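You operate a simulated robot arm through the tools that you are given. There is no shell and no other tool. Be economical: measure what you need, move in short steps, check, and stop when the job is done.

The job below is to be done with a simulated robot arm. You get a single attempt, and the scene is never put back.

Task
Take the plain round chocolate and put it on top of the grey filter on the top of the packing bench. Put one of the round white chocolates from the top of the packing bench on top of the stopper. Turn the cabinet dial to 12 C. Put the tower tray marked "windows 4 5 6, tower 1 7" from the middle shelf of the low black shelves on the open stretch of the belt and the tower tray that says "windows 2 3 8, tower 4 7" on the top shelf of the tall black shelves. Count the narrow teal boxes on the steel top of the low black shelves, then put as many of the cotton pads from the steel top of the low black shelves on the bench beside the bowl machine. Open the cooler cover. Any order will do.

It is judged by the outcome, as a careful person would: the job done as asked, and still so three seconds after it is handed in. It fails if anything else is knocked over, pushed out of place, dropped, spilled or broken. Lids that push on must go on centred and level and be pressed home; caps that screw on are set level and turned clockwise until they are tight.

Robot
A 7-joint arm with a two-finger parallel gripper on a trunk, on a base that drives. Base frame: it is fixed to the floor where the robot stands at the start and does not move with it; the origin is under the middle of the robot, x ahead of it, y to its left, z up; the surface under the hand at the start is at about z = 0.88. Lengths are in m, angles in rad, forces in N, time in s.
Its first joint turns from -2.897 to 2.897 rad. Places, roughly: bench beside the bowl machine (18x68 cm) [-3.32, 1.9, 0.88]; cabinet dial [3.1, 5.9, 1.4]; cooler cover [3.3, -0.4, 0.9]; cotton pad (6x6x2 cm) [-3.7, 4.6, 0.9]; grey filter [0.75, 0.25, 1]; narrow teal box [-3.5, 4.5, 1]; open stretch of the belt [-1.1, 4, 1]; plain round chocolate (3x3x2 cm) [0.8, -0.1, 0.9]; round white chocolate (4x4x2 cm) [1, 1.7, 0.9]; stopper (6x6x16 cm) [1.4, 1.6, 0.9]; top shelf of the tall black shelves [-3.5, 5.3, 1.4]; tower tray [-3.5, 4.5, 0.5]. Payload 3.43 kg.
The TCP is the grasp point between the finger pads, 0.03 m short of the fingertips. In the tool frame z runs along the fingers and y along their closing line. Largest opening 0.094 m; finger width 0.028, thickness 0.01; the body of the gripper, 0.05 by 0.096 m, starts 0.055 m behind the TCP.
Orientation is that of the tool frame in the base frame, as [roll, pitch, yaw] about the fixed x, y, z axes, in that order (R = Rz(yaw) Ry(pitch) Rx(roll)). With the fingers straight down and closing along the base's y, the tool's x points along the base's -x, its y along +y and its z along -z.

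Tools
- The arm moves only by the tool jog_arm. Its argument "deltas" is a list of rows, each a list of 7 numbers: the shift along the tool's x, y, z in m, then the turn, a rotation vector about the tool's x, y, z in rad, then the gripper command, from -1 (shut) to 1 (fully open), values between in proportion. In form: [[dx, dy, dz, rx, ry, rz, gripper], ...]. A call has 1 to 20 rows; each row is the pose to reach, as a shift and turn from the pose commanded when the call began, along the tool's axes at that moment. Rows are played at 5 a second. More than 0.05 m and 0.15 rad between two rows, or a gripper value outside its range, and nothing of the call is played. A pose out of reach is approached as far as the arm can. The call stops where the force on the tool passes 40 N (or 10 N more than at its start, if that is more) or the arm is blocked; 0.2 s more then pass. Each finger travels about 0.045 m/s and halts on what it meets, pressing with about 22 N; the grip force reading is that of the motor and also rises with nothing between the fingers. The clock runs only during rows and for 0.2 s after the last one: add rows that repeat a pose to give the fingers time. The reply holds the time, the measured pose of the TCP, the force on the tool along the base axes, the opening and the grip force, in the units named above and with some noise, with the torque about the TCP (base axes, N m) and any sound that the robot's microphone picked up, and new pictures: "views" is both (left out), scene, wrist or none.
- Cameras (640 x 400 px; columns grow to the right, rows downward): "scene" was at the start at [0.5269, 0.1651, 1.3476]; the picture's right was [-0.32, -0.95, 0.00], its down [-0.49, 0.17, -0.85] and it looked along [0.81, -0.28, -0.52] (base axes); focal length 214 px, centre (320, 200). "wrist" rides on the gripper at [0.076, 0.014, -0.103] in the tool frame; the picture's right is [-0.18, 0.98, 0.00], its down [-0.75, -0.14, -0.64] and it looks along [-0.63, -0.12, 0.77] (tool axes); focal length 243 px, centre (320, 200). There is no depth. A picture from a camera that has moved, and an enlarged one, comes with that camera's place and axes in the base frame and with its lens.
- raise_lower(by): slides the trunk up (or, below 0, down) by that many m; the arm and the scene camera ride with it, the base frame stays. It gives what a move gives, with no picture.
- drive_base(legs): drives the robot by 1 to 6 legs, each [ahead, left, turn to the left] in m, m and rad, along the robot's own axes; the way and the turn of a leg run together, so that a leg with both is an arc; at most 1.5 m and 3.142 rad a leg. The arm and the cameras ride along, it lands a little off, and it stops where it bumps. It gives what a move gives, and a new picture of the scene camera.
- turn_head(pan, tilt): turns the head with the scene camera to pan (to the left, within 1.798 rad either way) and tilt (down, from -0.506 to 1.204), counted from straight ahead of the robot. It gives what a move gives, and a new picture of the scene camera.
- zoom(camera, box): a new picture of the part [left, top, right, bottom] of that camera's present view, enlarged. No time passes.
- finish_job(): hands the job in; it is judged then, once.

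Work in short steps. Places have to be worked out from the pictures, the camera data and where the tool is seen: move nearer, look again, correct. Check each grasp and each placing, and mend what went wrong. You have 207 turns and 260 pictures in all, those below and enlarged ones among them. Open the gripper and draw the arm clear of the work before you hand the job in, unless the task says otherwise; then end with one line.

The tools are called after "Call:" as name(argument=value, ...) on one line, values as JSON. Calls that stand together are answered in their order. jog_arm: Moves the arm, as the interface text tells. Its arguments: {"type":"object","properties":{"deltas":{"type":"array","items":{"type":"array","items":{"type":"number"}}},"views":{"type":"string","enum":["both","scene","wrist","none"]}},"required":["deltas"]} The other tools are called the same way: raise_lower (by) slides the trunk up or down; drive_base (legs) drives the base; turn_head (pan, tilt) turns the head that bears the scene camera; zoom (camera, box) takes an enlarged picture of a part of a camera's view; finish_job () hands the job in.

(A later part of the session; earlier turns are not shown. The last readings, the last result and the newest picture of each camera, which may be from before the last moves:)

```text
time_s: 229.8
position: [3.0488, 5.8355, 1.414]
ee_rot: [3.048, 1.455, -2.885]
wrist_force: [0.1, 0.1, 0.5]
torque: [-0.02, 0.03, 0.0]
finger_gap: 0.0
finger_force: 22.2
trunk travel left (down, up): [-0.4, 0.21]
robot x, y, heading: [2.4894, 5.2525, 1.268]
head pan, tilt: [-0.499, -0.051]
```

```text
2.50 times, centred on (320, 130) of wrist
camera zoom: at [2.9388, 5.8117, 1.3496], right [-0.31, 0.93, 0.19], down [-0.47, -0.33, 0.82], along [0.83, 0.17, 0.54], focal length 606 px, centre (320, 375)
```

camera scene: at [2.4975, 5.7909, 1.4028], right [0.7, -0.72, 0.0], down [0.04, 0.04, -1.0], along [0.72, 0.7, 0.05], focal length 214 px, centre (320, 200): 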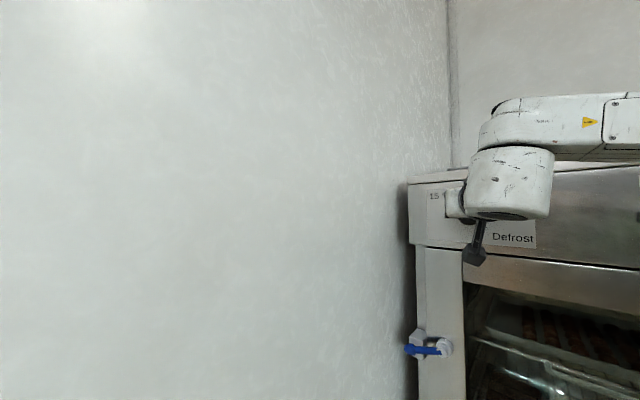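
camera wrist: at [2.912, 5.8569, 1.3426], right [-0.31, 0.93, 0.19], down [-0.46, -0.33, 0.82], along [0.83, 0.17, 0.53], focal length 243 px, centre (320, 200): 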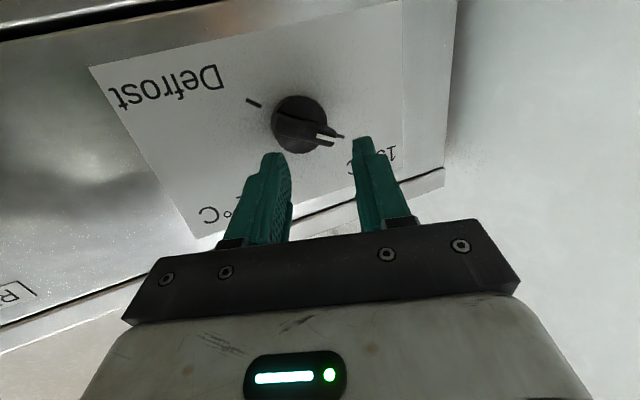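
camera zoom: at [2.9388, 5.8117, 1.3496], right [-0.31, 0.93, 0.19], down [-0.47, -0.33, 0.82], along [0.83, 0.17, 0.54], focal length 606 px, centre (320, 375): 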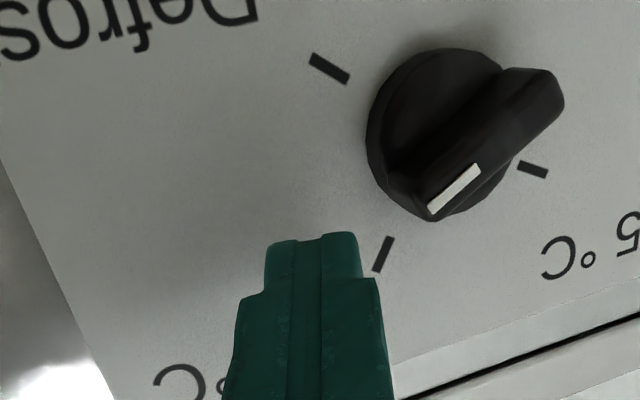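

Lower the poker 1.4 cm and push in +y by 2 cm.

Call:
jog_arm(deltas=[[0.014, 0, 0, 0, 0, 0, -1], [0.014, 0.0094, 0.0033, 0, 0, 0, -1], [0.014, 0.014, 0.005, 0, 0, 0, -1], [0.014, 0.0188, 0.0067, 0, 0, 0, -1], [0.014, 0.0188, 0.0067, 0, 0, 0, -1]], views="none")

Call:
zoom(camera="wrist", box=[220, 50, 420, 210])

```text
time_s: 231.0
position: [3.0486, 5.8496, 1.3983]
ee_rot: [3.028, 1.452, -2.913]
wrist_force: [-12.9, -22.7, 6.1]
torque: [0.1, -0.11, -0.33]
finger_gap: 0.0
finger_force: 22.1
trunk travel left (down, up): [-0.4, 0.21]
robot x, y, heading: [2.4911, 5.2495, 1.269]
head pan, tilt: [-0.499, -0.051]
```

```text
2.50 times, centred on (320, 130) of wrist
camera zoom: at [2.9383, 5.8276, 1.3334], right [-0.31, 0.93, 0.2], down [-0.47, -0.33, 0.82], along [0.83, 0.16, 0.54], focal length 606 px, centre (320, 375)
```

zoom: 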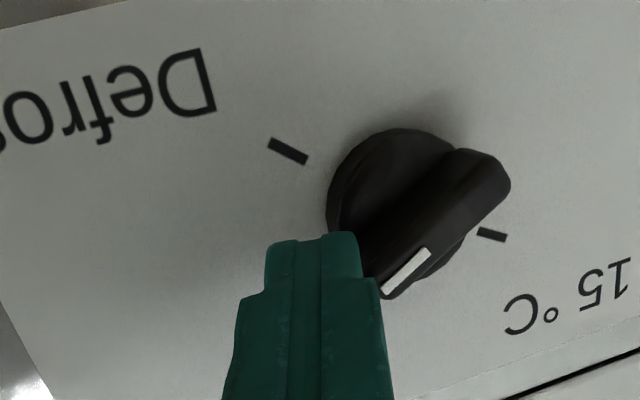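

In contact. Push 7 mm further.

Call:
jog_arm(deltas=[[0, 0.0033, 0.0012, 0, 0, 0, -1], [0, 0.0066, 0.0024, 0, 0, 0, -1], [0, 0.0066, 0.0024, 0, 0, 0, -1]], views="none")

Call:
zoom(camera="wrist", box=[220, 50, 420, 210])

```text
time_s: 231.5
position: [3.0488, 5.8505, 1.3985]
ee_rot: [2.979, 1.453, -2.969]
wrist_force: [-17.4, -20.6, 8.3]
torque: [0.12, -0.13, -0.12]
finger_gap: 0.0001
finger_force: 21.8
trunk travel left (down, up): [-0.4, 0.21]
robot x, y, heading: [2.4887, 5.2511, 1.269]
head pan, tilt: [-0.499, -0.051]
stopped in row 2: the force on the tool passed its limit at 43 N (the readings are from after the stop); the commanded pose is now the measured one
```

```text
2.50 times, centred on (320, 130) of wrist
camera zoom: at [2.9386, 5.8292, 1.3349], right [-0.3, 0.93, 0.2], down [-0.47, -0.33, 0.82], along [0.83, 0.15, 0.54], focal length 606 px, centre (320, 375)
```

zoom: 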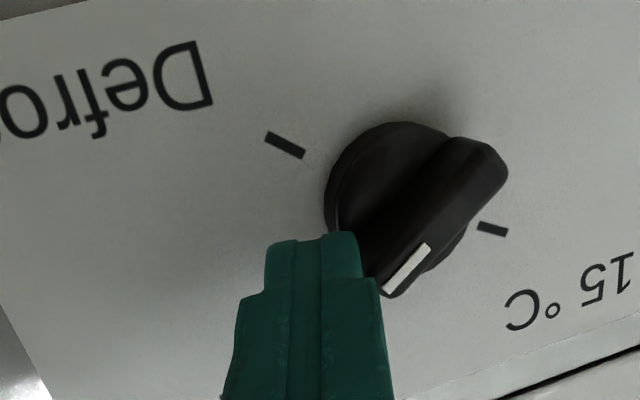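

Likely pressing the disc. Back off, rise 6 mm, pull 4 mm out, and push again at the pointer tip.

Call:
jog_arm(deltas=[[0, -0.006, -0.003, 0, 0, 0, -1], [-0.006, -0.006, -0.006, 0, 0, 0, -1], [-0.006, 0.0, -0.004, 0, 0, 0, -1], [-0.006, 0.004, -0.002, 0, 0, 0, -1], [-0.006, 0.007, -0.001, 0, 0, 0, -1], [-0.006, 0.007, -0.001, 0, 0, 0, -1]], views="none")

Call:
zoom(camera="wrist", box=[220, 50, 420, 210])

```text
time_s: 232.8
position: [3.0524, 5.8493, 1.4013]
ee_rot: [2.894, 1.435, -3.064]
wrist_force: [-16.7, -17.3, -1.6]
torque: [-0.18, 0.22, -0.1]
finger_gap: 0.0
finger_force: 22.0
trunk travel left (down, up): [-0.4, 0.21]
robot x, y, heading: [2.4874, 5.2508, 1.266]
head pan, tilt: [-0.499, -0.051]
stopped in row 6: the force on the tool passed its limit at 42 N (the readings are from after the stop); the commanded pose is now the measured one
```

```text
2.50 times, centred on (320, 130) of wrist
camera zoom: at [2.9403, 5.8305, 1.3383], right [-0.29, 0.93, 0.21], down [-0.46, -0.33, 0.83], along [0.84, 0.14, 0.52], focal length 606 px, centre (320, 375)
```

zoom: 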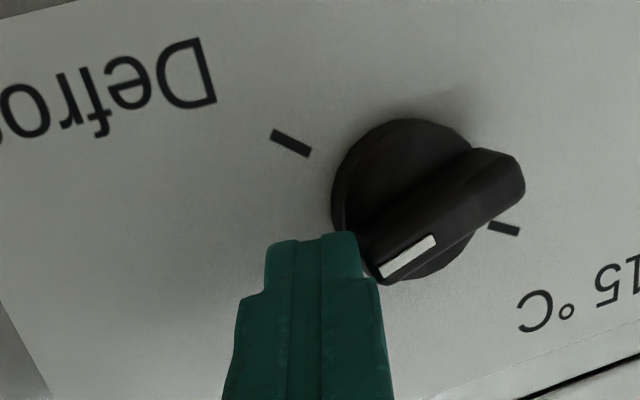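

Pushing at the end isn't effective. Instead I'll grip the bar: back out, roll the tool ~60° so the fingers straddle the bar, and open to 35 mm.

Call:
jog_arm(deltas=[[0, -0.005, -0.02, 0, 0, 0, -1], [0, -0.005, -0.05, 0, 0, 0, -1], [0, 0.0, -0.07, 0, 0, 0.14, -0.3], [0, 0.015, -0.07, 0, 0, 0.28, -0.3], [0, 0.025, -0.07, 0, 0, 0.42, -0.3], [0, 0.025, -0.07, 0, 0, 0.56, -0.3], [0, 0.025, -0.07, 0, 0, 0.7, -0.3], [0, 0.025, -0.07, 0, 0, 0.84, -0.3], [0, 0.025, -0.07, 0, 0, 0.98, -0.3], [0, 0.025, -0.07, 0, 0, 1.05, -0.3], [0, 0.025, -0.07, 0, 0, 1.05, -0.3]], views="both")

```text
time_s: 235.2
position: [2.9784, 5.8534, 1.4124]
ee_rot: [1.714, 0.484, 1.965]
wrist_force: [0.1, -0.5, -0.1]
torque: [-0.04, 0.02, -0.04]
finger_gap: 0.0328
finger_force: 0.0
trunk travel left (down, up): [-0.4, 0.21]
robot x, y, heading: [2.4878, 5.2485, 1.266]
head pan, tilt: [-0.499, -0.051]
camera scene: at [2.4978, 5.7898, 1.4028], right [0.69, -0.72, 0.0], down [0.04, 0.04, -1.0], along [0.72, 0.69, 0.05], focal length 214 px, centre (320, 200)
camera wrist: at [2.8559, 5.8906, 1.4005], right [0.02, 0.32, 0.95], down [-0.34, -0.89, 0.31], along [0.94, -0.33, 0.09], focal length 243 px, centre (320, 200)
```

scene: 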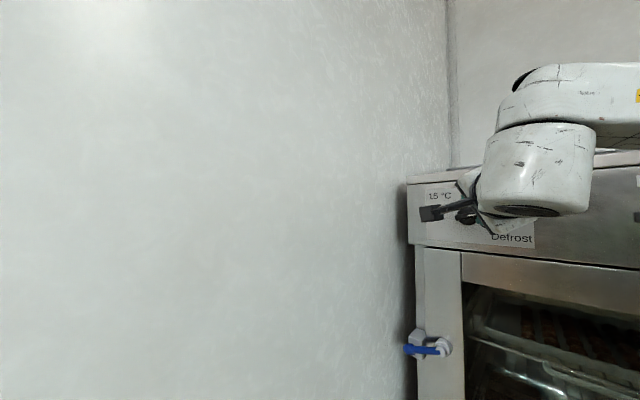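
wrist: 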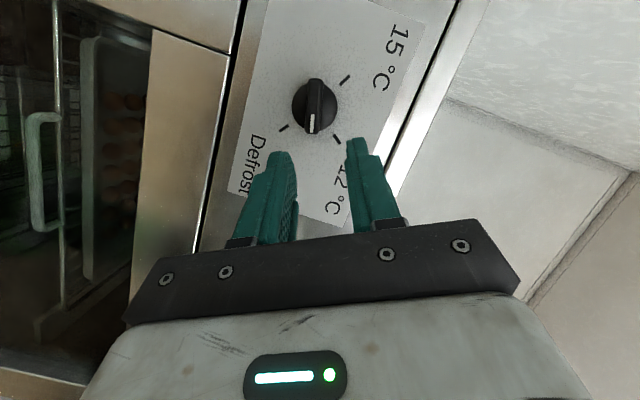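

The bar now lies neatly between the fingers in view, pointing between 12 and Defrost. Advance along the tool onto the bar (stop 2 cm short to check).

Call:
jog_arm(deltas=[[0.003, -0.003, 0.03, 0, 0, 0, -0.3], [0.0071, -0.0061, 0.065, 0, 0, 0, -0.3], [0.0071, -0.0061, 0.065, 0, 0, 0, -0.3]], views="none")

Call:
zoom(camera="wrist", box=[220, 50, 420, 210])

```text
time_s: 236.0
position: [3.0355, 5.8801, 1.3943]
ee_rot: [1.715, 0.484, 1.967]
wrist_force: [0.5, -0.1, 0.4]
torque: [-0.02, 0.02, -0.02]
finger_gap: 0.0326
finger_force: 0.2
trunk travel left (down, up): [-0.4, 0.21]
robot x, y, heading: [2.4889, 5.2496, 1.268]
head pan, tilt: [-0.499, -0.051]
```

```text
2.50 times, centred on (320, 130) of wrist
camera zoom: at [2.913, 5.9172, 1.3828], right [0.02, 0.32, 0.95], down [-0.34, -0.89, 0.31], along [0.94, -0.33, 0.09], focal length 606 px, centre (320, 375)
```

zoom: 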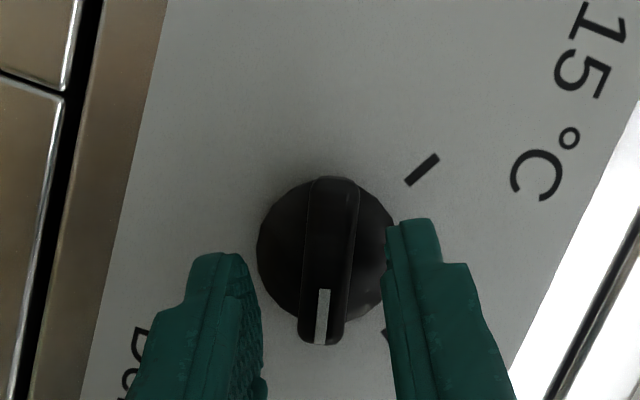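

Nicely centred. Advance 2 cm and close on the bar.

Call:
jog_arm(deltas=[[0, 0, 0.01, 0, 0, 0, -0.3], [0, 0, 0.02, 0, 0, 0, -0.3], [0, 0, 0.02, 0, 0, 0, -1], [0, 0, 0.02, 0, 0, 0, -1], [0, 0, 0.02, 0, 0, 0, -1]], views="none")

Call:
zoom(camera="wrist", box=[220, 50, 420, 210])

```text
time_s: 237.2
position: [3.0549, 5.8854, 1.3933]
ee_rot: [1.708, 0.484, 1.967]
wrist_force: [-3.0, 7.8, 12.8]
torque: [0.06, 0.34, -0.27]
finger_gap: 0.0136
finger_force: 44.9
trunk travel left (down, up): [-0.4, 0.21]
robot x, y, heading: [2.4891, 5.2467, 1.267]
head pan, tilt: [-0.499, -0.051]
```

```text
2.50 times, centred on (320, 130) of wrist
camera zoom: at [2.9316, 5.9219, 1.3819], right [0.01, 0.32, 0.95], down [-0.34, -0.89, 0.31], along [0.94, -0.32, 0.1], focal length 606 px, centre (320, 375)
```

zoom: 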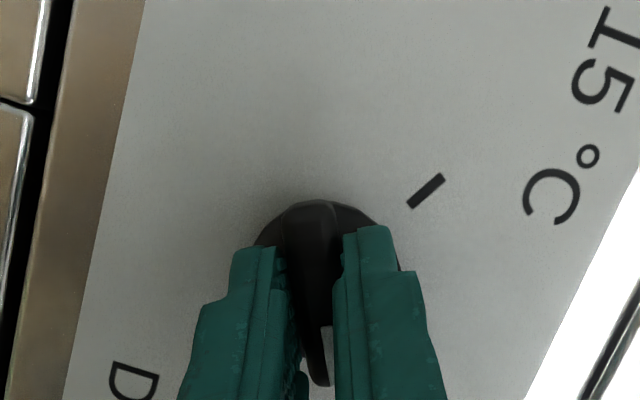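

Bar gripped (gap 13.6 mm). Rotate it counter-clockwise ~35° about the dial axis.

Call:
jog_arm(deltas=[[0.0002, 0.0011, 0.0001, 0.042, 0.0056, -0.1165, -1], [0.0003, 0.0022, 0.0002, 0.084, 0.0112, -0.233, -1], [0.0006, 0.0032, 0.0004, 0.127, 0.017, -0.349, -1], [0.001, 0.0042, 0.0006, 0.169, 0.022, -0.466, -1], [0.0015, 0.005, 0.0008, 0.211, 0.028, -0.582, -1], [0.0015, 0.005, 0.0008, 0.211, 0.028, -0.582, -1]], views="none")

Call:
zoom(camera="wrist", box=[220, 50, 420, 210])

```text
time_s: 238.7
position: [3.0539, 5.8872, 1.397]
ee_rot: [2.15, 1.002, 2.284]
wrist_force: [-17.3, -9.5, 20.3]
torque: [0.03, -1.02, -1.52]
finger_gap: 0.0135
finger_force: 44.7
trunk travel left (down, up): [-0.4, 0.21]
robot x, y, heading: [2.4887, 5.2494, 1.27]
head pan, tilt: [-0.499, -0.051]
stopped in row 6: the force on the tool passed its limit at 41 N (the readings are from after the stop); the commanded pose is now the measured one
```

```text
2.50 times, centred on (320, 130) of wrist
camera zoom: at [2.9312, 5.9112, 1.3678], right [0.02, 0.8, 0.6], down [-0.33, -0.56, 0.76], along [0.94, -0.21, 0.25], focal length 606 px, centre (320, 375)
```

zoom: 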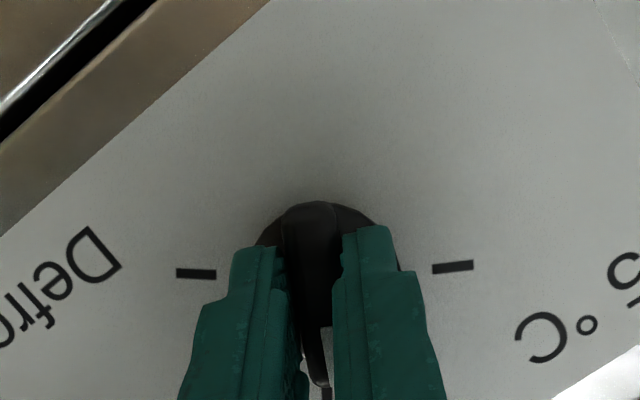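

15 °C and Defrost ticks are now symmetric left/right, so the pointer is on 12 °C. Release and back out along the tool axis.

Call:
jog_arm(deltas=[[0, 0, 0, 0, 0, 0, -0.6], [0, 0, 0, 0, 0, 0, -0.3], [0, 0, 0, 0, 0, 0, -0.2], [0, 0, -0.02, 0, 0, 0, -0.2], [0, 0, -0.05, 0, 0, 0, -0.2], [0, 0, -0.08, 0, 0, 0, -0.2], [0, 0, -0.12, 0, 0, 0, -0.2]], views="none")

Call:
zoom(camera="wrist", box=[220, 20, 420, 180])

```text
time_s: 240.3
position: [2.9466, 5.8635, 1.4251]
ee_rot: [2.187, 0.992, 2.315]
wrist_force: [0.6, 0.4, 0.5]
torque: [0.02, -0.02, -0.02]
finger_gap: 0.0377
finger_force: 0.1
trunk travel left (down, up): [-0.4, 0.21]
robot x, y, heading: [2.4882, 5.2482, 1.265]
head pan, tilt: [-0.499, -0.051]
```

```text
2.50 times, centred on (320, 100) of wrist
camera zoom: at [2.8227, 5.887, 1.3977], right [0.03, 0.8, 0.59], down [-0.31, -0.56, 0.77], along [0.95, -0.21, 0.23], focal length 606 px, centre (320, 450)
```

zoom: 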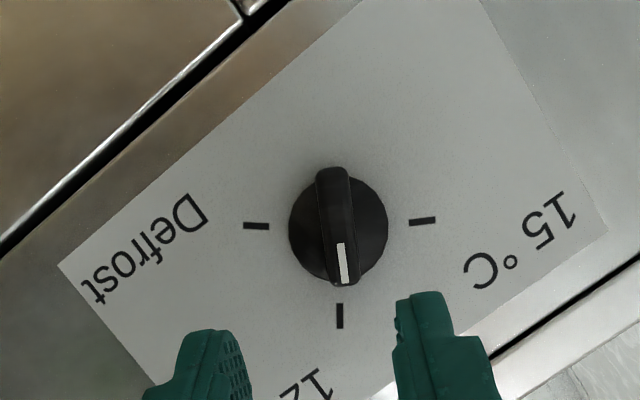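

The pointer sits on the 12 °C tick. Back the base away and swing the tool to point along the robot's heading for travel.

Call:
drive_base(legs=[[-0.45, 0, 0]])

Call:
jog_arm(deltas=[[0, 0, -0.03, 0, 0, -0.12, -0.2], [0, 0, -0.06, 0, 0, -0.24, -0.2], [0, 0, -0.09, 0, 0, -0.36, -0.2], [0, 0, -0.1, 0, 0, -0.47, -0.2], [0, 0, -0.1, 0, 0, -0.47, -0.2]], views="none")

```text
time_s: 243.1
position: [2.8058, 5.4279, 1.4254]
ee_rot: [2.181, 0.989, 2.319]
wrist_force: [-0.7, -0.6, -0.6]
torque: [0.02, -0.03, -0.01]
finger_gap: 0.0377
finger_force: 0.0
trunk travel left (down, up): [-0.4, 0.21]
robot x, y, heading: [2.3505, 4.8087, 1.28]
head pan, tilt: [-0.499, -0.051]
camera scene: at [2.3571, 5.3507, 1.4028], right [0.7, -0.71, 0.0], down [0.04, 0.04, -1.0], along [0.71, 0.7, 0.05], focal length 214 px, centre (320, 200)
```

scene: 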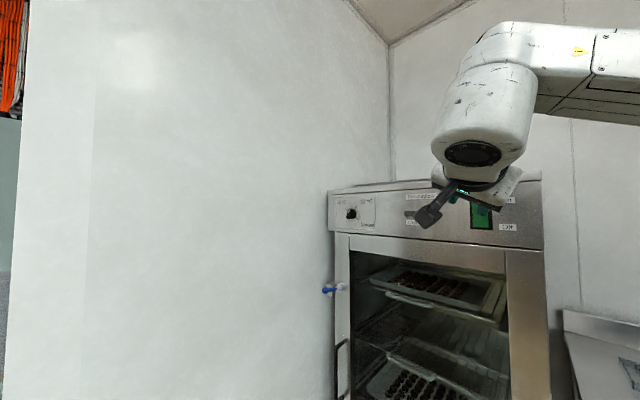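

```text
time_s: 244.3
position: [2.7623, 5.3982, 1.4383]
ee_rot: [3.053, 1.232, -3.009]
wrist_force: [0.1, -0.6, 1.1]
torque: [0.0, -0.02, 0.02]
finger_gap: 0.0377
finger_force: 0.0
out of reach, approached as far as the arm can: row 2, 3, 4, 5
trunk travel left (down, up): [-0.4, 0.21]
robot x, y, heading: [2.3527, 4.8092, 1.279]
head pan, tilt: [-0.499, -0.051]
```

Now tilt the tool back to vertical while lowering.

Call:
jog_arm(deltas=[[0.018, 0, 0.0, 0, 0.137, 0, -0.2], [0.037, 0, 0.0, 0, 0.274, 0, -0.2], [0.056, 0, 0.0, 0, 0.411, 0, -0.2], [0.075, 0, 0.0, 0, 0.548, 0, -0.2], [0.094, 0, 0.0, 0, 0.685, 0, -0.2], [0.113, 0, 0.0, 0, 0.822, 0, -0.2], [0.132, 0, 0.01, 0, 0.959, 0, -0.2], [0.151, 0, 0.02, 0, 1.096, 0, -0.2], [0.17, 0, 0.03, 0, 1.232, 0, -0.2], [0.17, 0, 0.03, 0, 1.232, 0, -0.2]], views="none")

Call:
turn_head(pan=1.7, tilt=0.3)

```text
time_s: 246.5
position: [2.7307, 5.3942, 1.2712]
ee_rot: [3.118, 0.018, -2.928]
wrist_force: [0.7, 0.2, 0.1]
torque: [-0.01, 0.0, 0.04]
finger_gap: 0.0375
finger_force: 0.0
trunk travel left (down, up): [-0.4, 0.21]
robot x, y, heading: [2.3565, 4.8068, 1.282]
head pan, tilt: [-0.499, -0.051]
```

```text
time_s: 248.6
position: [2.7309, 5.3932, 1.2714]
ee_rot: [3.118, 0.02, -2.929]
wrist_force: [0.5, 1.1, 0.1]
torque: [0.0, -0.01, 0.04]
finger_gap: 0.0376
finger_force: 0.2
trunk travel left (down, up): [-0.4, 0.21]
robot x, y, heading: [2.3531, 4.8063, 1.277]
head pan, tilt: [1.7, 0.3]
camera scene: at [2.2019, 5.3037, 1.3706], right [0.16, 0.99, 0.0], down [0.29, -0.05, -0.96], along [-0.94, 0.16, -0.3], focal length 214 px, centre (320, 200)
```

scene: 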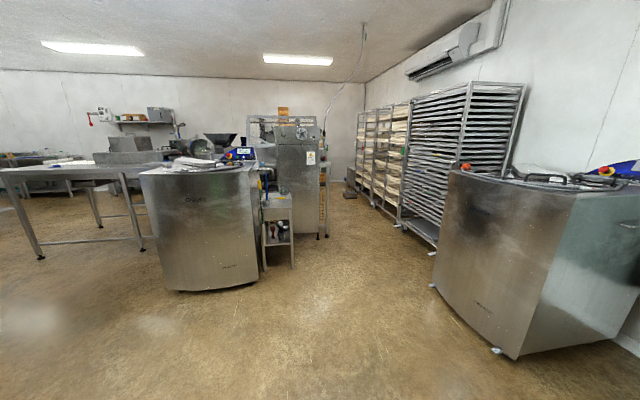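

Plan the route back west: around the table end, down past the cabinet, then west south of the line. First legs.

Call:
drive_base(legs=[[0, 0, 1.865], [0.8, 0.8, 0], [0.45, 0.35, 0]])

```text
time_s: 261.5
position: [0.4084, 3.9478, 1.2705]
ee_rot: [3.119, 0.019, -1.107]
wrist_force: [-0.1, 0.4, 0.8]
torque: [-0.02, 0.01, -0.02]
finger_gap: 0.0377
finger_force: 0.0
trunk travel left (down, up): [-0.4, 0.21]
robot x, y, heading: [1.0653, 3.7231, 3.099]
head pan, tilt: [1.7, 0.3]
camera scene: at [0.6247, 3.4557, 1.3706], right [-1.0, -0.09, 0.0], down [-0.03, 0.29, -0.96], along [0.08, -0.95, -0.3], focal length 214 px, centre (320, 200)
```

scene: 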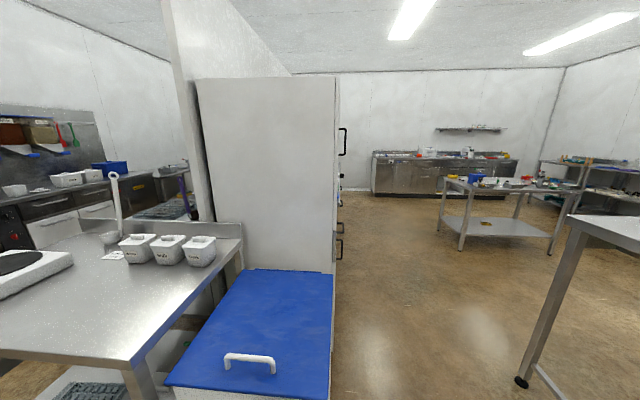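

Continue: advance, turn to face −y, shift right, and go south past the cabinet.

Call:
drive_base(legs=[[0.68, 0.05, 0], [0, 0, 1.61], [0.2, -0.32, 0], [1.5, 0, 0]])

```text
time_s: 278.3
position: [-0.2168, 1.331, 1.2708]
ee_rot: [3.119, 0.019, 0.48]
wrist_force: [0.0, 0.7, -0.1]
torque: [0.02, 0.0, 0.0]
finger_gap: 0.0376
finger_force: 0.0
trunk travel left (down, up): [-0.4, 0.21]
robot x, y, heading: [-0.0065, 1.9976, -1.594]
head pan, tilt: [1.7, 0.3]
camera scene: at [0.269, 1.5553, 1.3706], right [0.1, -0.99, 0.0], down [-0.29, -0.03, -0.96], along [0.95, 0.1, -0.3], focal length 214 px, centre (320, 200)
```

scene: 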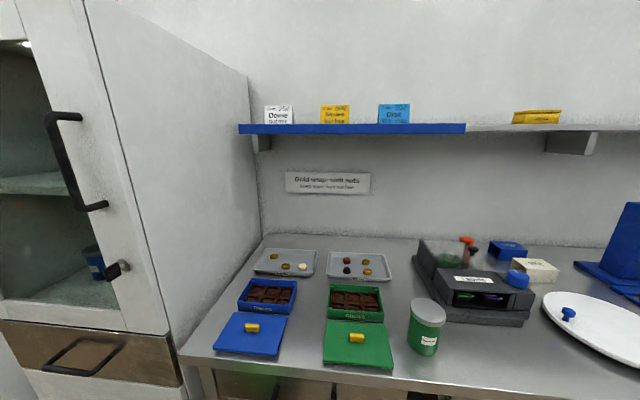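

Turn west and drive through the corridor south of the line.

Call:
drive_base(legs=[[0.33, 0, 0], [0, 0, -1.56], [1.5, 0, 0], [0.5, 0, 0]])

Call:
turn_head(pan=0.0, tilt=0.35)

Call:
turn_head(pan=-1.0, tilt=0.35)

```text
time_s: 293.6
position: [-2.6423, 1.7216, 1.2705]
ee_rot: [3.118, 0.02, -1.0]
wrist_force: [-0.3, 0.4, 0.4]
torque: [0.0, 0.0, -0.02]
finger_gap: 0.0373
finger_force: 0.1
trunk travel left (down, up): [-0.4, 0.21]
robot x, y, heading: [-1.9666, 1.5731, -3.078]
head pan, tilt: [1.7, 0.3]
camera scene: at [-2.3741, 1.2562, 1.3706], right [-0.98, -0.19, 0.0], down [-0.06, 0.29, -0.96], along [0.18, -0.94, -0.3], focal length 214 px, centre (320, 200)
```

scene: 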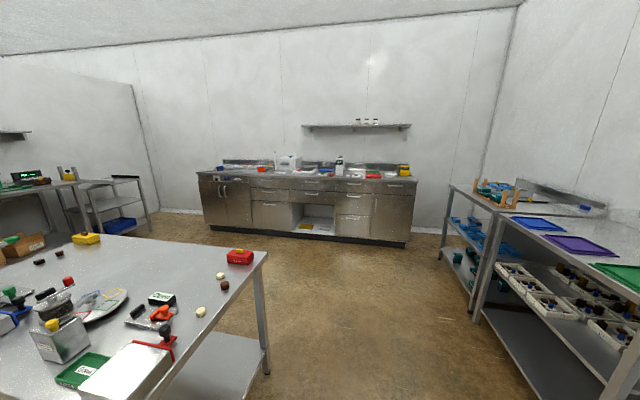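

```text
time_s: 295.4
position: [-2.6424, 1.7211, 1.2713]
ee_rot: [3.117, 0.019, -0.999]
wrist_force: [0.5, -0.2, -0.5]
torque: [0.0, 0.01, -0.01]
finger_gap: 0.0375
finger_force: 0.1
trunk travel left (down, up): [-0.4, 0.21]
robot x, y, heading: [-1.9609, 1.5728, -3.073]
head pan, tilt: [0.0, 0.351]
camera scene: at [-2.4852, 1.3417, 1.3659], right [-0.07, 1.0, 0.0], down [0.34, 0.02, -0.94], along [-0.94, -0.06, -0.34], focal length 214 px, centre (320, 200)
```

scene: 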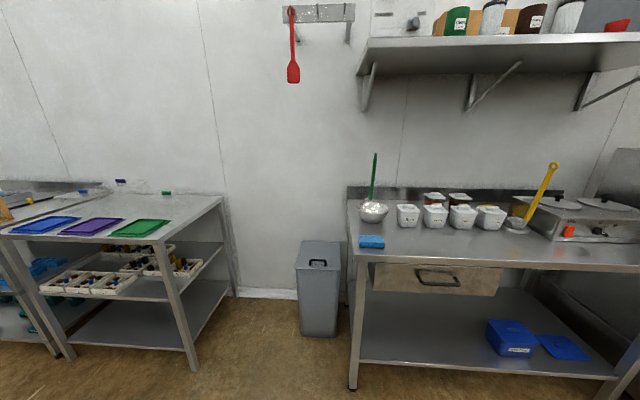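

```text
time_s: 296.6
position: [-2.6427, 1.7219, 1.2714]
ee_rot: [3.119, 0.02, -0.998]
wrist_force: [0.5, 0.9, 0.0]
torque: [-0.02, 0.03, -0.02]
finger_gap: 0.0375
finger_force: 0.1
trunk travel left (down, up): [-0.4, 0.21]
robot x, y, heading: [-1.9656, 1.574, -3.078]
head pan, tilt: [-1.0, 0.351]
camera scene: at [-2.4476, 1.4227, 1.3659], right [0.8, 0.59, 0.0], down [0.2, -0.28, -0.94], along [-0.56, 0.76, -0.34], focal length 214 px, centre (320, 200)
```

scene: 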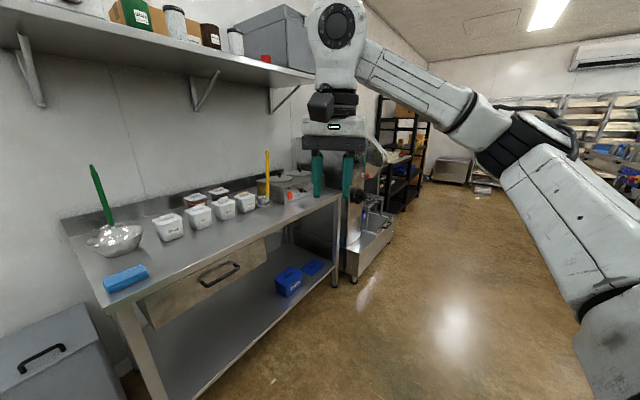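

The bench with jars is beside the bowl machine; black shelves are further on. Drive up the west aisle to the shelves.

Call:
drive_base(legs=[[0.2, 0, 0], [0, 0, -1.634], [1.5, 0, 0], [0.9, 0, 0]])

Call:
turn_head(pan=1.2, tilt=0.35)

```text
time_s: 313.4
position: [-1.8442, 4.5696, 1.2711]
ee_rot: [3.121, 0.019, -2.688]
wrist_force: [0.1, -0.7, -0.4]
torque: [0.0, -0.01, 0.04]
finger_gap: 0.0375
finger_force: 0.1
trunk travel left (down, up): [-0.4, 0.21]
robot x, y, heading: [-2.068, 3.9143, 1.518]
head pan, tilt: [-1.0, 0.351]
camera scene: at [-2.1616, 4.4085, 1.3659], right [0.5, -0.87, 0.0], down [-0.3, -0.17, -0.94], along [0.82, 0.47, -0.34], focal length 214 px, centre (320, 200)
```

scene: 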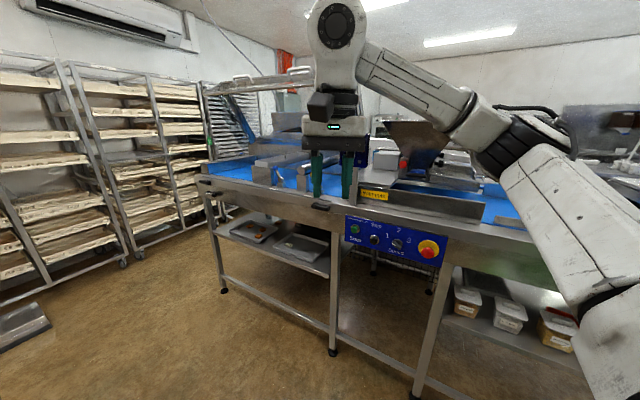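

```text
time_s: 315.5
position: [-1.8424, 4.569, 1.27]
ee_rot: [3.118, 0.02, -2.687]
wrist_force: [-0.3, -0.2, -0.4]
torque: [-0.01, 0.01, -0.01]
finger_gap: 0.0375
finger_force: 0.0
trunk travel left (down, up): [-0.4, 0.21]
robot x, y, heading: [-2.0687, 3.9153, 1.524]
head pan, tilt: [1.201, 0.351]
camera scene: at [-2.3274, 4.4004, 1.3659], right [0.41, 0.91, 0.0], down [0.31, -0.14, -0.94], along [-0.86, 0.38, -0.34], focal length 214 px, centre (320, 200)
```

scene: 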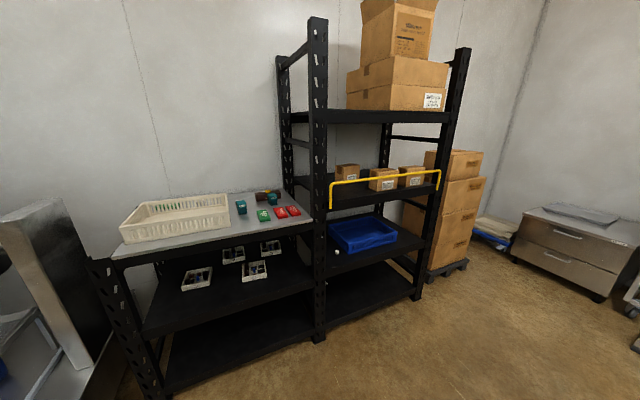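

Zoom on the steel top and the middle shelf trays.

Call:
zoom(camera="scene", box=[100, 180, 320, 300])

Call:
zoom(camera="scene", box=[225, 180, 315, 230])

Call:
zoom(camera="scene", box=[290, 60, 470, 220])

```text
2.91 times, centred on (210, 240) of scene
camera zoom: at [-2.3274, 4.4004, 1.3659], right [0.41, 0.91, 0.0], down [0.31, -0.14, -0.94], along [-0.86, 0.38, -0.34], focal length 624 px, centre (640, 84)
```

zoom: 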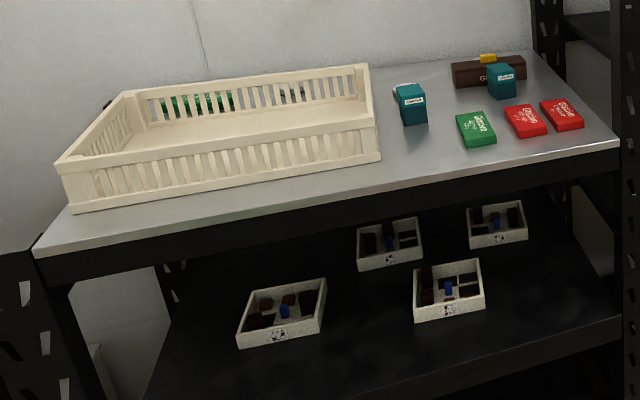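

```text
7.11 times, centred on (270, 205) of scene
camera zoom: at [-2.3274, 4.4004, 1.3659], right [0.41, 0.91, 0.0], down [0.31, -0.14, -0.94], along [-0.86, 0.38, -0.34], focal length 1525 px, centre (676, 164)
```

zoom: 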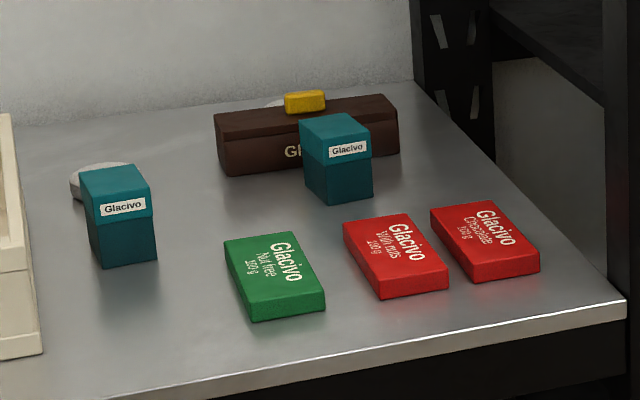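

```text
2.50 times, centred on (380, 140) of scene
camera zoom: at [-2.3274, 4.4004, 1.3659], right [0.41, 0.91, 0.0], down [0.31, -0.14, -0.94], along [-0.86, 0.38, -0.34], focal length 536 px, centre (170, 350)
```

zoom: 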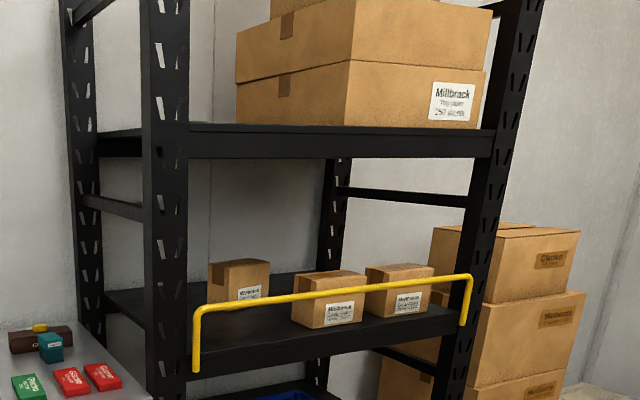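

Two teal boxes are visible from here, but others could be hidden. Move in front of the low shelves, raise the trunk, and look down at the top.

Call:
drive_base(legs=[[0, 0, 1.615], [0.4, -0.3, 0]])

Call:
raise_lower(by=0.2)

Call:
turn_head(pan=-0.3, tilt=0.7)

```text
time_s: 322.4
position: [-3.1475, 4.4049, 1.2715]
ee_rot: [3.119, 0.02, -1.062]
wrist_force: [0.4, 0.4, 0.2]
torque: [0.01, 0.02, 0.03]
finger_gap: 0.0374
finger_force: 0.0
trunk travel left (down, up): [-0.4, 0.21]
robot x, y, heading: [-2.4804, 4.2168, -3.135]
head pan, tilt: [1.201, 0.351]
camera scene: at [-2.9547, 3.9294, 1.3659], right [-0.93, 0.36, 0.0], down [0.12, 0.32, -0.94], along [-0.34, -0.88, -0.34], focal length 214 px, centre (320, 200)
```

scene: 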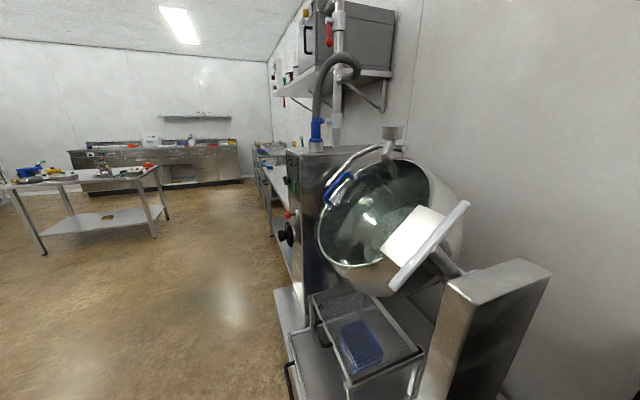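

```text
time_s: 324.6
position: [-3.1485, 4.405, 1.47]
ee_rot: [3.12, 0.019, -1.058]
wrist_force: [0.1, 0.2, -0.1]
torque: [0.03, -0.02, -0.02]
finger_gap: 0.0378
finger_force: 0.0
trunk travel left (down, up): [-0.6, 0.01]
robot x, y, heading: [-2.4763, 4.2142, -3.142]
head pan, tilt: [1.201, 0.351]
```

```text
time_s: 326.2
position: [-3.1469, 4.4047, 1.4712]
ee_rot: [3.118, 0.018, -1.062]
wrist_force: [-0.3, 0.2, -0.1]
torque: [-0.02, 0.01, -0.03]
finger_gap: 0.0379
finger_force: 0.1
trunk travel left (down, up): [-0.6, 0.01]
robot x, y, heading: [-2.4795, 4.2125, -3.134]
head pan, tilt: [-0.3, 0.7]
camera scene: at [-3.0027, 4.0412, 1.5345], right [0.29, 0.96, 0.0], down [0.62, -0.19, -0.76], along [-0.73, 0.22, -0.64], focal length 214 px, centre (320, 200)
```

scene: 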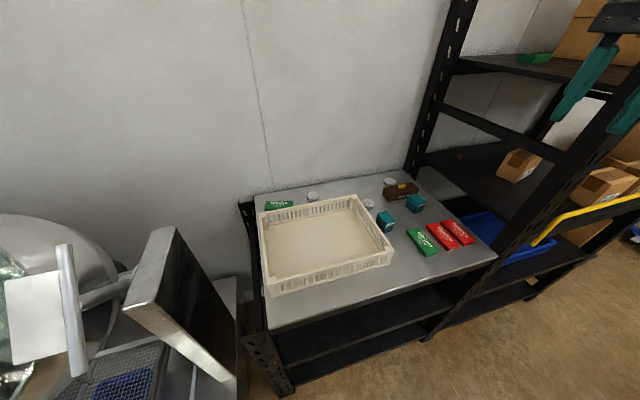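

Call:
zoom(camera="scene", box=[240, 170, 500, 310])

Call:
zoom(camera="scene", box=[350, 170, 450, 240])

Call:
zoom(camera="scene", box=[440, 30, 600, 140])

```text
2.46 times, centred on (370, 240) of scene
camera zoom: at [-3.0027, 4.0412, 1.5345], right [0.29, 0.96, 0.0], down [0.62, -0.19, -0.76], along [-0.73, 0.22, -0.64], focal length 528 px, centre (197, 102)
```

zoom: 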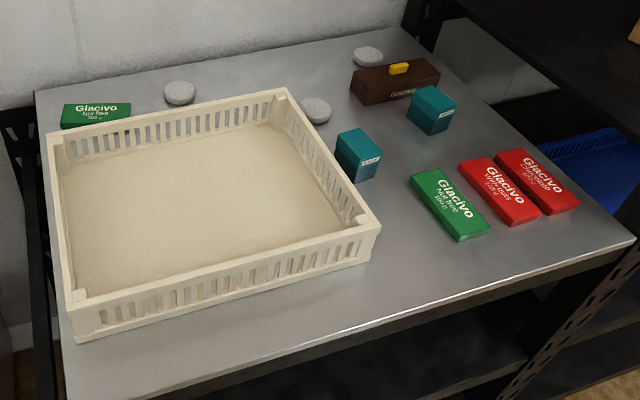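

```text
5.71 times, centred on (400, 205) of scene
camera zoom: at [-3.0027, 4.0412, 1.5345], right [0.29, 0.96, 0.0], down [0.62, -0.19, -0.76], along [-0.73, 0.22, -0.64], focal length 1226 px, centre (-137, 171)
```

zoom: 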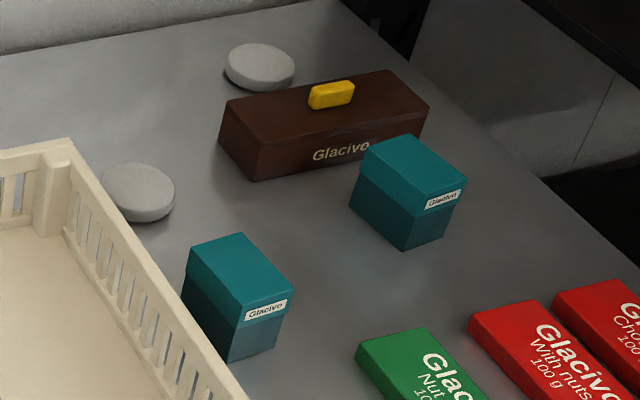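

```text
3.64 times, centred on (520, 85) of scene
camera zoom: at [-3.0027, 4.0412, 1.5345], right [0.29, 0.96, 0.0], down [0.62, -0.19, -0.76], along [-0.73, 0.22, -0.64], focal length 780 px, centre (-407, 618)
```

zoom: 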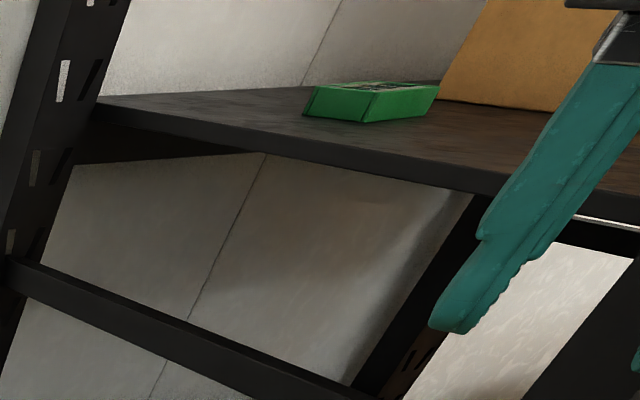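

Exactly two narrow teal boxes; three cotton pads are present, so two pads go to the bench. Lower the trunk, square the tool yaw and drive closer.

Call:
raise_lower(by=-0.2)

Call:
jog_arm(deltas=[[0, 0, 0, 0, 0, -0.14, 0.2], [0, 0, 0, 0, 0, -0.28, 0.4], [0, 0, 0, 0, 0, -0.42, 0.6], [0, 0, 0, 0, 0, -0.56, 0.8], [0, 0, 0, 0, 0, -0.7, 0.8], [0, 0, 0, 0, 0, -0.84, 0.8], [0, 0, 0, 0, 0, -0.98, 0.8], [0, 0, 0, 0.0, 0, -1.062, 0.8], [0, 0, 0, 0, 0, -1.062, 0.8]], views="none")

Call:
drive_base(legs=[[0.28, 0, 0]])

```text
time_s: 328.4
position: [-3.1473, 4.4044, 1.2703]
ee_rot: [3.119, 0.02, -1.061]
wrist_force: [0.3, 0.5, 0.6]
torque: [0.01, 0.03, -0.02]
finger_gap: 0.0376
finger_force: 0.1
trunk travel left (down, up): [-0.4, 0.21]
robot x, y, heading: [-2.4803, 4.2133, -3.139]
head pan, tilt: [-0.3, 0.7]
```

```text
time_s: 330.4
position: [-3.1466, 4.4041, 1.272]
ee_rot: [-3.134, 0.029, 0.0]
wrist_force: [-0.2, -0.5, 0.2]
torque: [-0.01, -0.05, -0.01]
finger_gap: 0.0846
finger_force: 0.0
trunk travel left (down, up): [-0.4, 0.21]
robot x, y, heading: [-2.4783, 4.213, -3.14]
head pan, tilt: [-0.3, 0.7]
```

```text
time_s: 332.3
position: [-3.4256, 4.4043, 1.2707]
ee_rot: [-3.135, 0.03, 0.001]
wrist_force: [-0.1, -0.7, -0.3]
torque: [0.01, 0.01, 0.02]
finger_gap: 0.0843
finger_force: 0.1
trunk travel left (down, up): [-0.4, 0.21]
robot x, y, heading: [-2.7594, 4.2114, -3.133]
head pan, tilt: [-0.3, 0.7]
camera scene: at [-3.2826, 4.041, 1.3345], right [0.29, 0.96, 0.0], down [0.62, -0.19, -0.76], along [-0.73, 0.22, -0.64], focal length 214 px, centre (320, 200)
```

scene: 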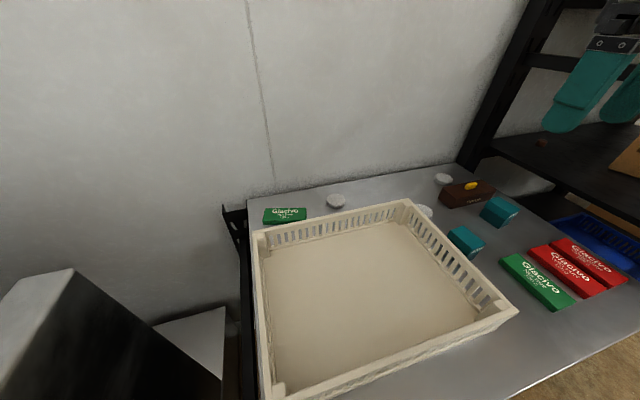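

Pad B at about (-3.641,4.472) is accessible. Move above it.

Call:
jog_arm(deltas=[[-0.027, -0.0085, 0.03, 0, 0.03, 0, 0.8], [-0.054, -0.017, 0.06, 0, 0.03, 0, 0.8], [-0.081, -0.0255, 0.09, 0, 0.03, 0, 0.8], [-0.108, -0.034, 0.12, 0, 0.03, 0, 0.8], [-0.135, -0.0425, 0.15, 0, 0.03, 0, 0.8], [-0.162, -0.051, 0.18, 0, 0.03, 0, 0.8], [-0.189, -0.0595, 0.21, 0, 0.03, 0, 0.8], [-0.2154, -0.068, 0.24, 0, 0.03, 0, 0.8], [-0.2154, -0.068, 0.24, 0, 0.03, 0, 0.8]])

```text
time_s: 334.3
position: [-3.6084, 4.4527, 1.0555]
ee_rot: [-3.133, 0.0, 0.0]
wrist_force: [0.9, -0.5, 0.6]
torque: [0.01, 0.01, 0.02]
finger_gap: 0.0847
finger_force: 0.1
out of reach, approached as far as the arm can: row 7, 8, 9
trunk travel left (down, up): [-0.4, 0.21]
robot x, y, heading: [-2.7601, 4.2131, -3.14]
head pan, tilt: [-0.3, 0.7]
camera scene: at [-3.2829, 4.041, 1.3344], right [0.29, 0.96, 0.0], down [0.62, -0.19, -0.76], along [-0.73, 0.22, -0.64], focal length 214 px, centre (320, 200)
camera wrist: at [-3.5323, 4.437, 1.1568], right [-0.18, -0.98, -0.01], down [-0.75, 0.14, 0.64], along [-0.63, 0.12, -0.77], focal length 243 px, centre (320, 200)
```

scene: 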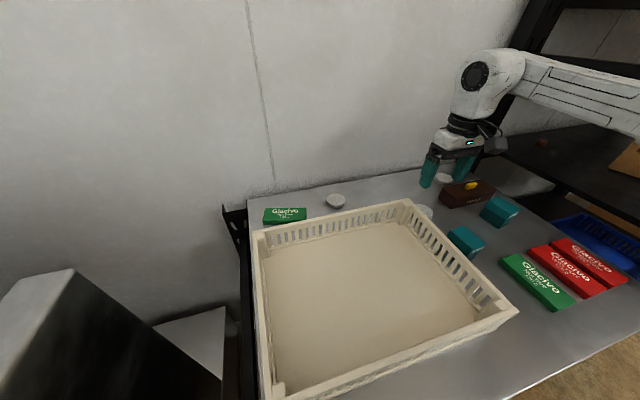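
wrist: 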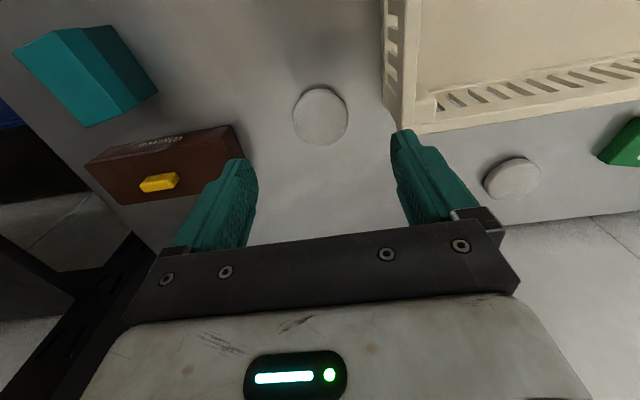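

The arm is at its reach limit; drive 7 cm closer, then align over pad B (now at about (-3.633,4.457)).

Call:
drive_base(legs=[[0.07, 0, 0]])

Call:
jog_arm(deltas=[[0.02, 0, 0, 0, 0, 0, 0.5], [0.045, -0.004, 0, 0, 0, 0, 0.5], [0.045, -0.004, 0.03, 0, 0, 0, 0.5], [0.045, -0.004, 0.05, 0, 0, 0, 0.5], [0.045, -0.004, 0.05, 0, 0, 0, 0.5]], views="wrist")

```text
time_s: 335.3
position: [-3.6817, 4.4501, 1.056]
ee_rot: [-3.134, 0.001, 0.001]
wrist_force: [0.2, -0.3, -0.4]
torque: [-0.05, -0.03, -0.01]
finger_gap: 0.0847
finger_force: 0.2
trunk travel left (down, up): [-0.4, 0.21]
robot x, y, heading: [-2.8324, 4.2154, -3.138]
head pan, tilt: [-0.3, 0.7]
camera scene: at [-3.3551, 4.0402, 1.3345], right [0.29, 0.96, 0.0], down [0.62, -0.19, -0.76], along [-0.73, 0.22, -0.64], focal length 214 px, centre (320, 200)
```

scene: 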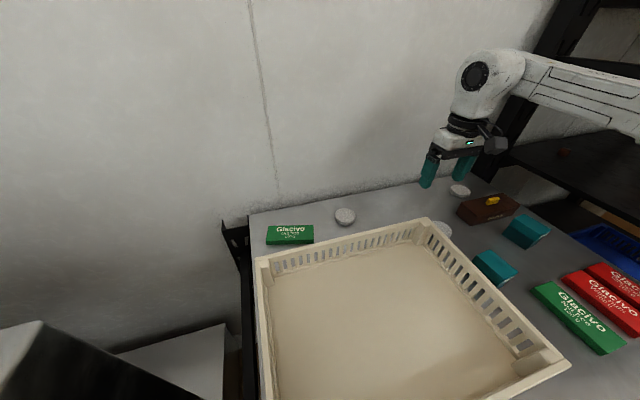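

```text
time_s: 336.5
position: [-3.6374, 4.4553, 1.007]
ee_rot: [-3.135, -0.003, 0.0]
wrist_force: [0.5, -0.3, 0.2]
torque: [0.0, 0.01, -0.01]
finger_gap: 0.0705
finger_force: 0.0
trunk travel left (down, up): [-0.4, 0.21]
robot x, y, heading: [-2.8279, 4.2104, -3.141]
head pan, tilt: [-0.3, 0.7]
camera wrist: at [-3.5612, 4.4406, 1.108], right [-0.18, -0.98, -0.01], down [-0.75, 0.14, 0.64], along [-0.63, 0.12, -0.77], focal length 243 px, centre (320, 200)
```

wrist: 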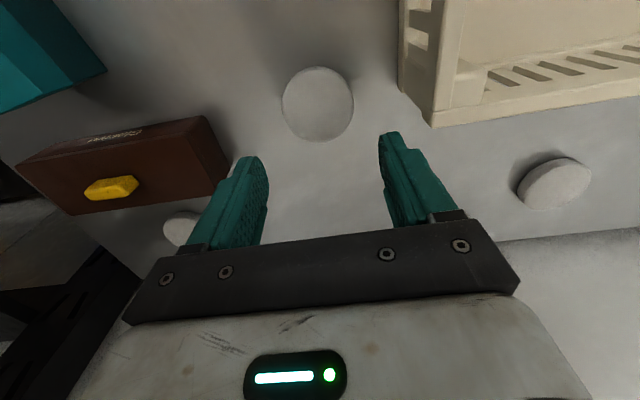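

Pad at (-3.630,4.456), 6.3 cm wide. Open to ~8 cm, descend and grip.

Call:
jog_arm(deltas=[[0.0074, 0, 0.03, 0, 0, 0, 0.72], [0.0074, 0, 0.06, 0, 0, 0, 0.72], [0.0074, 0, 0.08, 0, 0, 0, 0.72], [0.0074, 0, 0.086, 0, 0, 0, 0.72], [0.0074, 0, 0.086, 0, 0, 0, 0.2], [0.0074, 0, 0.086, 0, 0, 0, -0.3], [0.0074, 0, 0.086, 0, 0, 0, -0.3], [0.0074, 0, 0.086, 0, 0, 0, -0.3], [0.0074, 0, 0.05, 0, 0, 0, -0.3], [0.0074, 0, 0.01, 0, 0, 0, -0.3], [0.0074, 0, -0.03, 0, 0, 0, -0.3], [0.0074, 0, -0.03, 0, 0, 0, -0.3]], views="both")

```text
time_s: 337.5
position: [-3.6288, 4.4551, 0.9296]
ee_rot: [-3.14, 0.004, 0.002]
wrist_force: [10.5, 0.8, 18.0]
torque: [-0.79, -0.57, 0.51]
finger_gap: 0.0806
finger_force: 0.0
trunk travel left (down, up): [-0.4, 0.21]
robot x, y, heading: [-2.8312, 4.2106, -3.145]
head pan, tilt: [-0.3, 0.7]
stopped in row 4: the force on the tool passed its limit at 49 N (the readings are from after the stop); the commanded pose is now the measured one
camera scene: at [-3.354, 4.0406, 1.3351], right [0.29, 0.96, 0.0], down [0.62, -0.19, -0.77], along [-0.73, 0.22, -0.64], focal length 214 px, centre (320, 200)
camera wrist: at [-3.5516, 4.4407, 1.0311], right [-0.18, -0.98, 0.0], down [-0.75, 0.14, 0.65], along [-0.63, 0.12, -0.76], focal length 243 px, centre (320, 200)
```

scene: 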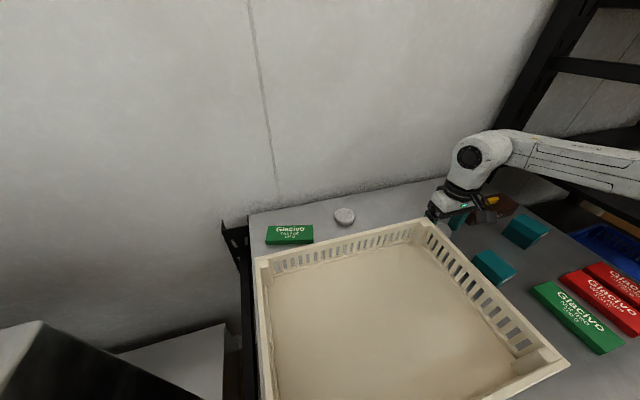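
wrist: 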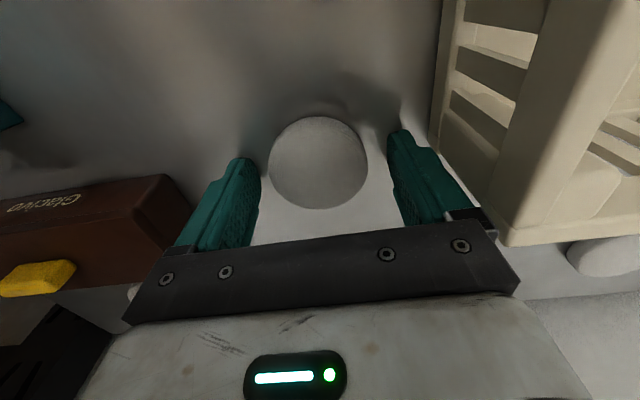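

The fingertips touched the steel top (z≈0.90). Rise 2 mm, close on the pad and lift.

Call:
jog_arm(deltas=[[0, 0, -0.003, 0, 0, 0, 0.72], [0, 0, -0.003, 0, 0, 0, 0.3], [0, 0, -0.003, 0, 0, 0, -0.1], [0, 0, -0.003, 0, 0, 0, -0.1], [0, 0, -0.003, 0, 0, 0, -0.1], [0, 0, -0.03, 0, 0, 0, -0.1], [0, 0, -0.07, 0, 0, 0, -0.1], [0, 0, -0.11, 0, 0, 0, -0.1], [0, 0, -0.11, 0, 0, 0, -0.1]], views="wrist")

```text
time_s: 339.5
position: [-3.6323, 4.4565, 1.0372]
ee_rot: [-3.14, 0.003, 0.0]
wrist_force: [-0.3, 0.5, 0.2]
torque: [-0.03, 0.0, -0.01]
finger_gap: 0.0542
finger_force: 21.7
trunk travel left (down, up): [-0.4, 0.21]
robot x, y, heading: [-2.832, 4.2135, -3.141]
head pan, tilt: [-0.3, 0.7]
camera wrist: at [-3.5553, 4.4428, 1.1386], right [-0.18, -0.98, 0.0], down [-0.75, 0.14, 0.65], along [-0.63, 0.12, -0.76], focal length 243 px, centre (320, 200)
```

wrist: 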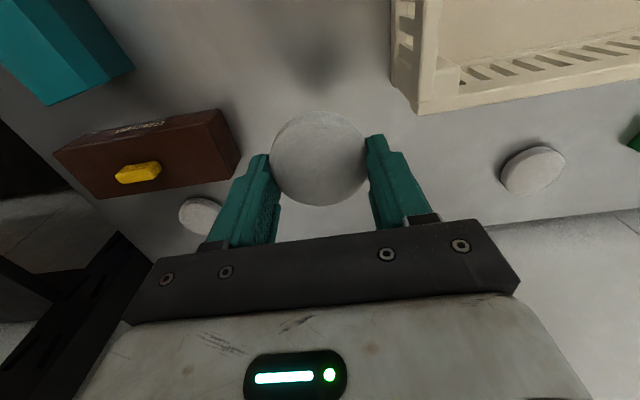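

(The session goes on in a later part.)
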